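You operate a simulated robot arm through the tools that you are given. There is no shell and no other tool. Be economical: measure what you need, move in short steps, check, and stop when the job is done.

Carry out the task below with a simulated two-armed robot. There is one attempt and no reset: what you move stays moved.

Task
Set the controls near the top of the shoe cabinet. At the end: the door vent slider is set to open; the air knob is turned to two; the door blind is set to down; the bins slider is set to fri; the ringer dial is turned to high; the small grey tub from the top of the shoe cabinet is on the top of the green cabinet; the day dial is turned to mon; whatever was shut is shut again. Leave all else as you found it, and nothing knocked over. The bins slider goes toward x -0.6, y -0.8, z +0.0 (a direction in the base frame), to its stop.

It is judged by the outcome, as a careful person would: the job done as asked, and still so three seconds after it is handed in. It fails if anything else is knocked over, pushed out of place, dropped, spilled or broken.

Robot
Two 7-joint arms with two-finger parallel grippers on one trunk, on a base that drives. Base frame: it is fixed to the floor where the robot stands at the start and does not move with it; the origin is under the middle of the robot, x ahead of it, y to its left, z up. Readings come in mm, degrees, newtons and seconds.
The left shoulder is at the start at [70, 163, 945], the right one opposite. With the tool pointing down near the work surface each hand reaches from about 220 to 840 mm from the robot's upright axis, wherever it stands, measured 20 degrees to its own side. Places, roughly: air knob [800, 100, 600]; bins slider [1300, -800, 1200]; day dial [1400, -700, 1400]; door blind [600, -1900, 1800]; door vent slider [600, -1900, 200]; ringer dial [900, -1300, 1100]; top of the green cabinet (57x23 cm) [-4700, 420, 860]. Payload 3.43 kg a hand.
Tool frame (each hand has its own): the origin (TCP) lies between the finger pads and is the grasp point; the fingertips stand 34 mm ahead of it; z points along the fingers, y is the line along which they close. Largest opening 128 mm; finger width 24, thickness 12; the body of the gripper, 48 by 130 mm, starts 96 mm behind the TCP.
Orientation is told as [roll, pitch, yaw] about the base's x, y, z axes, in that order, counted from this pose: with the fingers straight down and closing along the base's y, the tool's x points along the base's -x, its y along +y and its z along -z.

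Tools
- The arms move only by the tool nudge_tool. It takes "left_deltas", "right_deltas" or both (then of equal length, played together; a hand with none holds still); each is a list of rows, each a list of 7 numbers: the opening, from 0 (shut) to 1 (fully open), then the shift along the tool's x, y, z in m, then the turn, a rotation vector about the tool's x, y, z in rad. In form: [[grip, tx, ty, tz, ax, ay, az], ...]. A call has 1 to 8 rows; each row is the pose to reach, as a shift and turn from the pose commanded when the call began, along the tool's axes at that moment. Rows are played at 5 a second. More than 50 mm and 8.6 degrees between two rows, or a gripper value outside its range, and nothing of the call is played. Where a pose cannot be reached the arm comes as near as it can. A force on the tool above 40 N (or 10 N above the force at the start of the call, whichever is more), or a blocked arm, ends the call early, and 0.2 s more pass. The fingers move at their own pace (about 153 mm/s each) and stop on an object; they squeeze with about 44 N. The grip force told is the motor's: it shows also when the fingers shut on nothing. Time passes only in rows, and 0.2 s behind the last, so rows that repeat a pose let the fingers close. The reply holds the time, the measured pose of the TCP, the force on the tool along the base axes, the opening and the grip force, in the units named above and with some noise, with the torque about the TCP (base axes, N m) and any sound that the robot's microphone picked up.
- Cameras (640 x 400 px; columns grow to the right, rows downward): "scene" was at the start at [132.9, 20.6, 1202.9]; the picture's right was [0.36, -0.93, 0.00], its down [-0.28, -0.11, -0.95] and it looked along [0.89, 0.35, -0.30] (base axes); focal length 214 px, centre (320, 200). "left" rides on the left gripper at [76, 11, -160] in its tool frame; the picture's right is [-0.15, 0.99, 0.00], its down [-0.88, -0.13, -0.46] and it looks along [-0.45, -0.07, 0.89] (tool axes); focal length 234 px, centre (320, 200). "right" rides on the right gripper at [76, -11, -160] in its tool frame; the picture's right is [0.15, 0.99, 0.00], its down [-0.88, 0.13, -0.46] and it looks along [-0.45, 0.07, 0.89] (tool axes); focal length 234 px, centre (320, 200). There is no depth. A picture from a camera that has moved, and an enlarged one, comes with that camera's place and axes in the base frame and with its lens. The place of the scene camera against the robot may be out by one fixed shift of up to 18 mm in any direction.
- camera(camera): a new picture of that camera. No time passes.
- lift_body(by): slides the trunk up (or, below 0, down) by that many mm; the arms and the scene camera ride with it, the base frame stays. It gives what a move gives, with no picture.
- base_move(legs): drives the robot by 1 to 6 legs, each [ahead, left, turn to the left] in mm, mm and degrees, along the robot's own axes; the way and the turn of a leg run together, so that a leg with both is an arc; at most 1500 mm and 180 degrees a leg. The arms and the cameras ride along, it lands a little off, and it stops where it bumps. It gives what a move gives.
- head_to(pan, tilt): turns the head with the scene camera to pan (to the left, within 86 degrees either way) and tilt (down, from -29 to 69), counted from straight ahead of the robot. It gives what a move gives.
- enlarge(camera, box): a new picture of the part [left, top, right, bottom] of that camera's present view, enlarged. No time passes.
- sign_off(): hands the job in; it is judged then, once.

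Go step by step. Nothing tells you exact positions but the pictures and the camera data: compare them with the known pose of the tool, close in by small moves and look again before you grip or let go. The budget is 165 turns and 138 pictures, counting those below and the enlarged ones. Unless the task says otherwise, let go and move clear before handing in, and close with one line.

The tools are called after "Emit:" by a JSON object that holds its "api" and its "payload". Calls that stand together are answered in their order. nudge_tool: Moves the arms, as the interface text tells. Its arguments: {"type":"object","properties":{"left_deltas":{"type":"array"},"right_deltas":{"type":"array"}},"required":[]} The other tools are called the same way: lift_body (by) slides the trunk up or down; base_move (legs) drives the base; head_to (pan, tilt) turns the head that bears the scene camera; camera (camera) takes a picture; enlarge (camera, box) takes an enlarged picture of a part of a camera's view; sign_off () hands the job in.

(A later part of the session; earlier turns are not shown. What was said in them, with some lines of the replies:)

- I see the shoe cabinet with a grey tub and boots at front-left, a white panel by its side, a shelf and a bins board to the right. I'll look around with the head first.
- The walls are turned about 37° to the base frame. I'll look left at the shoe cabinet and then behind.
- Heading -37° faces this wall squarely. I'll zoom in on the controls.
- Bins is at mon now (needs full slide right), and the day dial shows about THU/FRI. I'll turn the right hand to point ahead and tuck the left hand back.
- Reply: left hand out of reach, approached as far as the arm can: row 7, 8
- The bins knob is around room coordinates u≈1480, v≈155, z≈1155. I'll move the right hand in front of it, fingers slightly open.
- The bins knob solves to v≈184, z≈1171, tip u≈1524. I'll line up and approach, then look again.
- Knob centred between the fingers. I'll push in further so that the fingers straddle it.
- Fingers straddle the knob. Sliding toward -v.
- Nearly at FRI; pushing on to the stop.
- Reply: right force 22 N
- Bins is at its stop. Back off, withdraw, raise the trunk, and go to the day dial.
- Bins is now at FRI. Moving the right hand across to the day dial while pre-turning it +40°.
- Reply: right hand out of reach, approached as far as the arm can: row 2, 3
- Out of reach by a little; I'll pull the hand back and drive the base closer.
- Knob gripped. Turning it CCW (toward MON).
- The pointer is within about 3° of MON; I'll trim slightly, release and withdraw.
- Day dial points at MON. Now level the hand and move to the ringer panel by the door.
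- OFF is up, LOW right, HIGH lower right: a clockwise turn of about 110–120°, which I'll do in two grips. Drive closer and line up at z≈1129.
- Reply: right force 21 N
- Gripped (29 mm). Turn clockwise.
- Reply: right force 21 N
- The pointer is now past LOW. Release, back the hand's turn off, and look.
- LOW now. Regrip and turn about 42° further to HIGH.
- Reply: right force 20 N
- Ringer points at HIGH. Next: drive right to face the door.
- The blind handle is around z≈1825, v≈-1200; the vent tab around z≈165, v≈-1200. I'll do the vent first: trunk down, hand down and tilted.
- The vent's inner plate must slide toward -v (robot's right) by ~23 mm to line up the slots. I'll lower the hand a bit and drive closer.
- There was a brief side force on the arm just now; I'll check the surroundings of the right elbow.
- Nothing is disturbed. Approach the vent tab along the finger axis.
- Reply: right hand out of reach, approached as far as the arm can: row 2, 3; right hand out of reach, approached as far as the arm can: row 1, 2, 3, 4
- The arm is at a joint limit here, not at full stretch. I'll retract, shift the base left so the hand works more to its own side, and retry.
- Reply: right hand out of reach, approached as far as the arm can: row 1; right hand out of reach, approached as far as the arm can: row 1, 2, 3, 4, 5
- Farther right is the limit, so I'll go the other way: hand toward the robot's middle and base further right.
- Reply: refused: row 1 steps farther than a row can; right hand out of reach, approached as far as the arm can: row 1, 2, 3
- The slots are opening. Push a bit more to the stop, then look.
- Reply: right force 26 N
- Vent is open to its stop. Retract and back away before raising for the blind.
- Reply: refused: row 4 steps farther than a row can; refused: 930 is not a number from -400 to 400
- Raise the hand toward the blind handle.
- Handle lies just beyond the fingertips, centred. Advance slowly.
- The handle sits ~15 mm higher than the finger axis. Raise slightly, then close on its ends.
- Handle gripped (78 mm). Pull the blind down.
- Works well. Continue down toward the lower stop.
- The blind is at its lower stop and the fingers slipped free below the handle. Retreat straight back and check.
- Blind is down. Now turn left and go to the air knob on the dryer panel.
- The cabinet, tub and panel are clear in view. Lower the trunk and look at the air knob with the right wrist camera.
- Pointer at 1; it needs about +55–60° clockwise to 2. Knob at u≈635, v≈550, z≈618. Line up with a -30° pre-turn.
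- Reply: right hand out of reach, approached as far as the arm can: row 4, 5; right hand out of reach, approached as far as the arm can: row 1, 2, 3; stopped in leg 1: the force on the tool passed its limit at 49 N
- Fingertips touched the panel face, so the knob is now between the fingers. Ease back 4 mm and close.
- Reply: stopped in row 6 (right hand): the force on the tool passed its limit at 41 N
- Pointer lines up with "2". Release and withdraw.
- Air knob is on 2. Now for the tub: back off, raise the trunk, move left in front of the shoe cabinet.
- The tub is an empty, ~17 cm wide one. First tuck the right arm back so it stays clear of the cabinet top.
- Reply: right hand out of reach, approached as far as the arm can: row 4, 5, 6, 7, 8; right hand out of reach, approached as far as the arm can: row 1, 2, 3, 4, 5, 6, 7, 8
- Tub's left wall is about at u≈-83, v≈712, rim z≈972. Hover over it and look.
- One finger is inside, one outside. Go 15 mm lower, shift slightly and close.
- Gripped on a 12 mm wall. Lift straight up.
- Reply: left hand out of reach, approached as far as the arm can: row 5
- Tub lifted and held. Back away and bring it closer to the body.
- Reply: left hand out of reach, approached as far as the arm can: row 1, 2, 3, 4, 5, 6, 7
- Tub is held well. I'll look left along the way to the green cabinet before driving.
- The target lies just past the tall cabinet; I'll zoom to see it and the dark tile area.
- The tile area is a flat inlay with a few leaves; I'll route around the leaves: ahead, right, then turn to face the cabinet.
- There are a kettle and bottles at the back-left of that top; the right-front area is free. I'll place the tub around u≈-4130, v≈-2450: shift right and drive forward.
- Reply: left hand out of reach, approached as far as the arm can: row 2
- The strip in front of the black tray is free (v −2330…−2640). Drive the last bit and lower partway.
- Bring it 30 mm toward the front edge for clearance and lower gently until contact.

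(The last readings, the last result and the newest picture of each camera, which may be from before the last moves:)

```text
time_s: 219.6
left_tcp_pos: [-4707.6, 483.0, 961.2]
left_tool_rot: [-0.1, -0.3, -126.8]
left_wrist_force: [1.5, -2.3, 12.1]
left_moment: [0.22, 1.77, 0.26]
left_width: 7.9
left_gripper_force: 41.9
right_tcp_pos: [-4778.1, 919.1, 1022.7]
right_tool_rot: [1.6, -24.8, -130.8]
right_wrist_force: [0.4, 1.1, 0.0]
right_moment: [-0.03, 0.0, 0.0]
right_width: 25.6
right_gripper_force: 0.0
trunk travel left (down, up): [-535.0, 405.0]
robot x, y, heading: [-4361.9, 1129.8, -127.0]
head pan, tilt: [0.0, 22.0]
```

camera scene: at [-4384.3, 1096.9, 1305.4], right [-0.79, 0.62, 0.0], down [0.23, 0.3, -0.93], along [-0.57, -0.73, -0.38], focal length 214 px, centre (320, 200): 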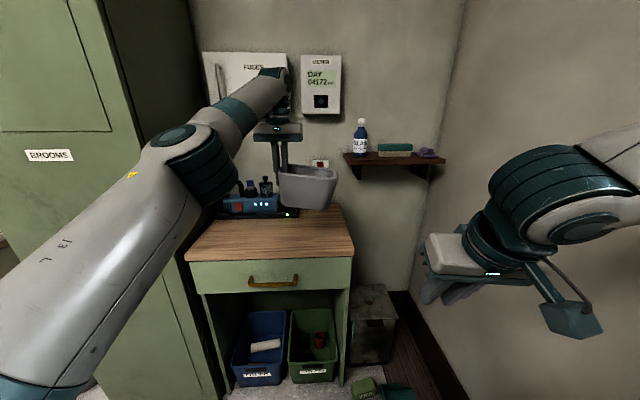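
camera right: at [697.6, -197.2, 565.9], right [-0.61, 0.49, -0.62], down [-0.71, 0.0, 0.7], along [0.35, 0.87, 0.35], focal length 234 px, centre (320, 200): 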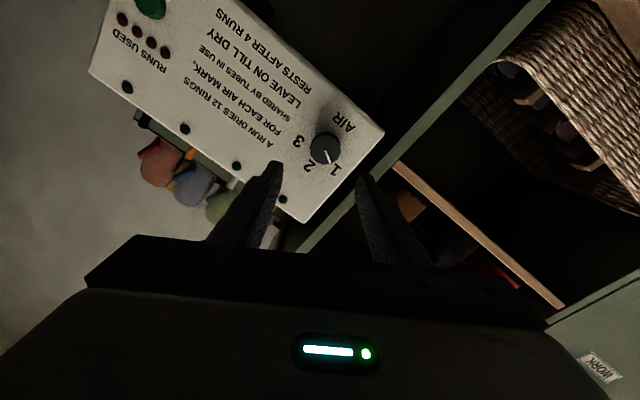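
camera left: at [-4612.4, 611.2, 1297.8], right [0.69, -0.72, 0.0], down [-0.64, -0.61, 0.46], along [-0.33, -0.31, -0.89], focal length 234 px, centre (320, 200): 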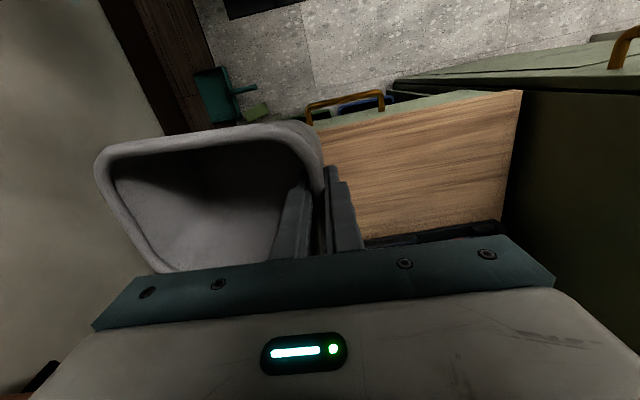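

Contact at one edge. Press 3 mm more to level it, then open the fingers slowly.

Emit:
{"api": "nudge_tool", "payload": {"left_deltas": [[0, 0, 0, 0.003, 0, 0, 0], [0.06, 0, 0, 0.003, 0, 0, 0], [0.12, 0, 0, 0.003, 0, 0, 0], [0.3, 0, 0, 0.003, 0, 0, 0], [0.4, 0, 0, 0.003, 0, 0, 0]]}}

Emit:
{"api": "camera", "payload": {"camera": "left"}}

Emit:
{"api": "enlarge", "payload": {"camera": "scene", "box": [160, 130, 380, 310]}}

```text
time_s: 220.8
left_tcp_pos: [-4708.1, 483.0, 955.1]
left_tool_rot: [0.0, 0.0, -126.9]
left_wrist_force: [0.2, 0.3, -0.3]
left_moment: [0.02, 0.0, 0.0]
left_width: 51.5
left_gripper_force: 0.1
right_tcp_pos: [-4779.4, 919.0, 1021.4]
right_tool_rot: [1.4, -24.7, -130.9]
right_wrist_force: [-1.3, -0.3, -0.4]
right_moment: [-0.03, 0.03, 0.0]
right_width: 25.7
right_gripper_force: 0.1
trunk travel left (down, up): [-535.0, 405.0]
robot x, y, heading: [-4360.4, 1131.0, -126.9]
head pan, tilt: [0.0, 22.0]
```

```text
28 pictures are left
camera left: at [-4652.7, 538.2, 1116.0], right [0.7, -0.71, 0.0], down [-0.63, -0.63, 0.46], along [-0.32, -0.32, -0.89], focal length 234 px, centre (320, 200)
```

left: 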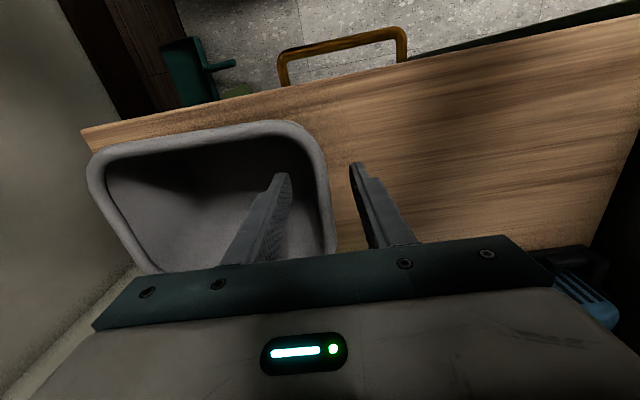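

```text
2.22 times, centred on (270, 220) of scene
camera zoom: at [-4451.8, 1003.9, 1305.4], right [-0.8, 0.6, 0.0], down [0.22, 0.3, -0.93], along [-0.56, -0.74, -0.37], focal length 477 px, centre (431, 156)
```

zoom: 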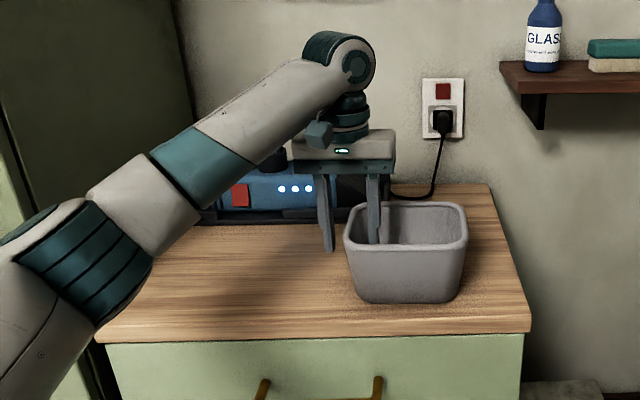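

The tub sits flat. Lift the hand straight out and back away.

Emit:
{"api": "nudge_tool", "payload": {"left_deltas": [[0.4, 0, 0, -0.03, 0, 0, 0], [0.4, 0, 0, -0.07, 0, 0, 0], [0.4, 0, 0, -0.11, 0, 0, 0], [0.4, 0, 0, -0.15, 0, 0, 0]]}}

Emit:
{"api": "base_move", "payload": {"legs": [[-450, 0, 0]]}}

Emit:
{"api": "camera", "payload": {"camera": "scene"}}

```text
time_s: 221.8
left_tcp_pos: [-4710.0, 485.6, 1104.1]
left_tool_rot: [0.1, -0.1, -126.9]
left_wrist_force: [-0.6, 0.0, 0.5]
left_moment: [-0.02, -0.03, 0.0]
left_width: 51.5
left_gripper_force: 0.0
right_tcp_pos: [-4778.6, 919.0, 1021.1]
right_tool_rot: [1.6, -24.8, -130.9]
right_wrist_force: [0.2, 0.1, -0.6]
right_moment: [-0.01, 0.0, 0.02]
right_width: 25.6
right_gripper_force: 0.1
trunk travel left (down, up): [-535.0, 405.0]
robot x, y, heading: [-4358.6, 1133.5, -126.9]
head pan, tilt: [0.0, 22.0]
```

```text
time_s: 224.5
left_tcp_pos: [-4441.1, 846.8, 1103.4]
left_tool_rot: [0.0, 0.0, -127.3]
left_wrist_force: [-0.4, 0.5, 0.6]
left_moment: [-0.01, 0.02, 0.0]
left_width: 51.2
left_gripper_force: 0.0
right_tcp_pos: [-4507.8, 1281.2, 1020.3]
right_tool_rot: [1.6, -24.8, -131.1]
right_wrist_force: [0.8, 0.3, 1.5]
right_moment: [-0.01, 0.01, -0.02]
right_width: 25.6
right_gripper_force: 0.2
trunk travel left (down, up): [-535.0, 405.0]
robot x, y, heading: [-4087.2, 1493.2, -127.5]
head pan, tilt: [0.0, 22.0]
```

```text
26 pictures are left
camera scene: at [-4180.7, 1365.0, 1305.4], right [-0.8, 0.6, 0.0], down [0.23, 0.3, -0.93], along [-0.56, -0.74, -0.37], focal length 214 px, centre (320, 200)
```

scene: 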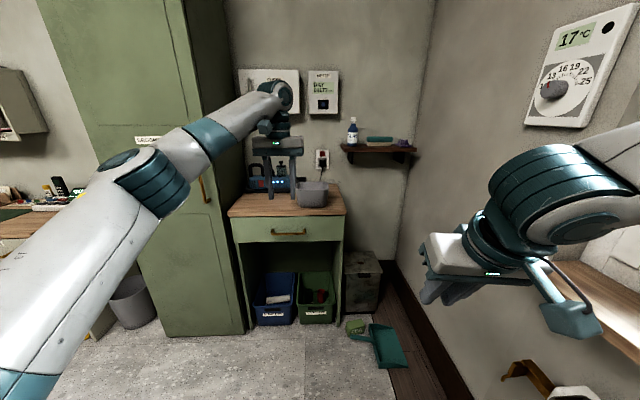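

The tub stands upright and stable on the green cabinet. All the controls were seen at their settings, and the hands are clear, so I'm handing in.

Emit:
{"api": "sign_off", "payload": {}}

```text
The job is handed in.
```

All seven items are done: the vent is open, air is on two, the blind is down, bins is on fri, the ringer is on high, day is on mon, and the small grey tub is on the green cabinet. I opened nothing that needed shutting again, and saw nothing knocked over.
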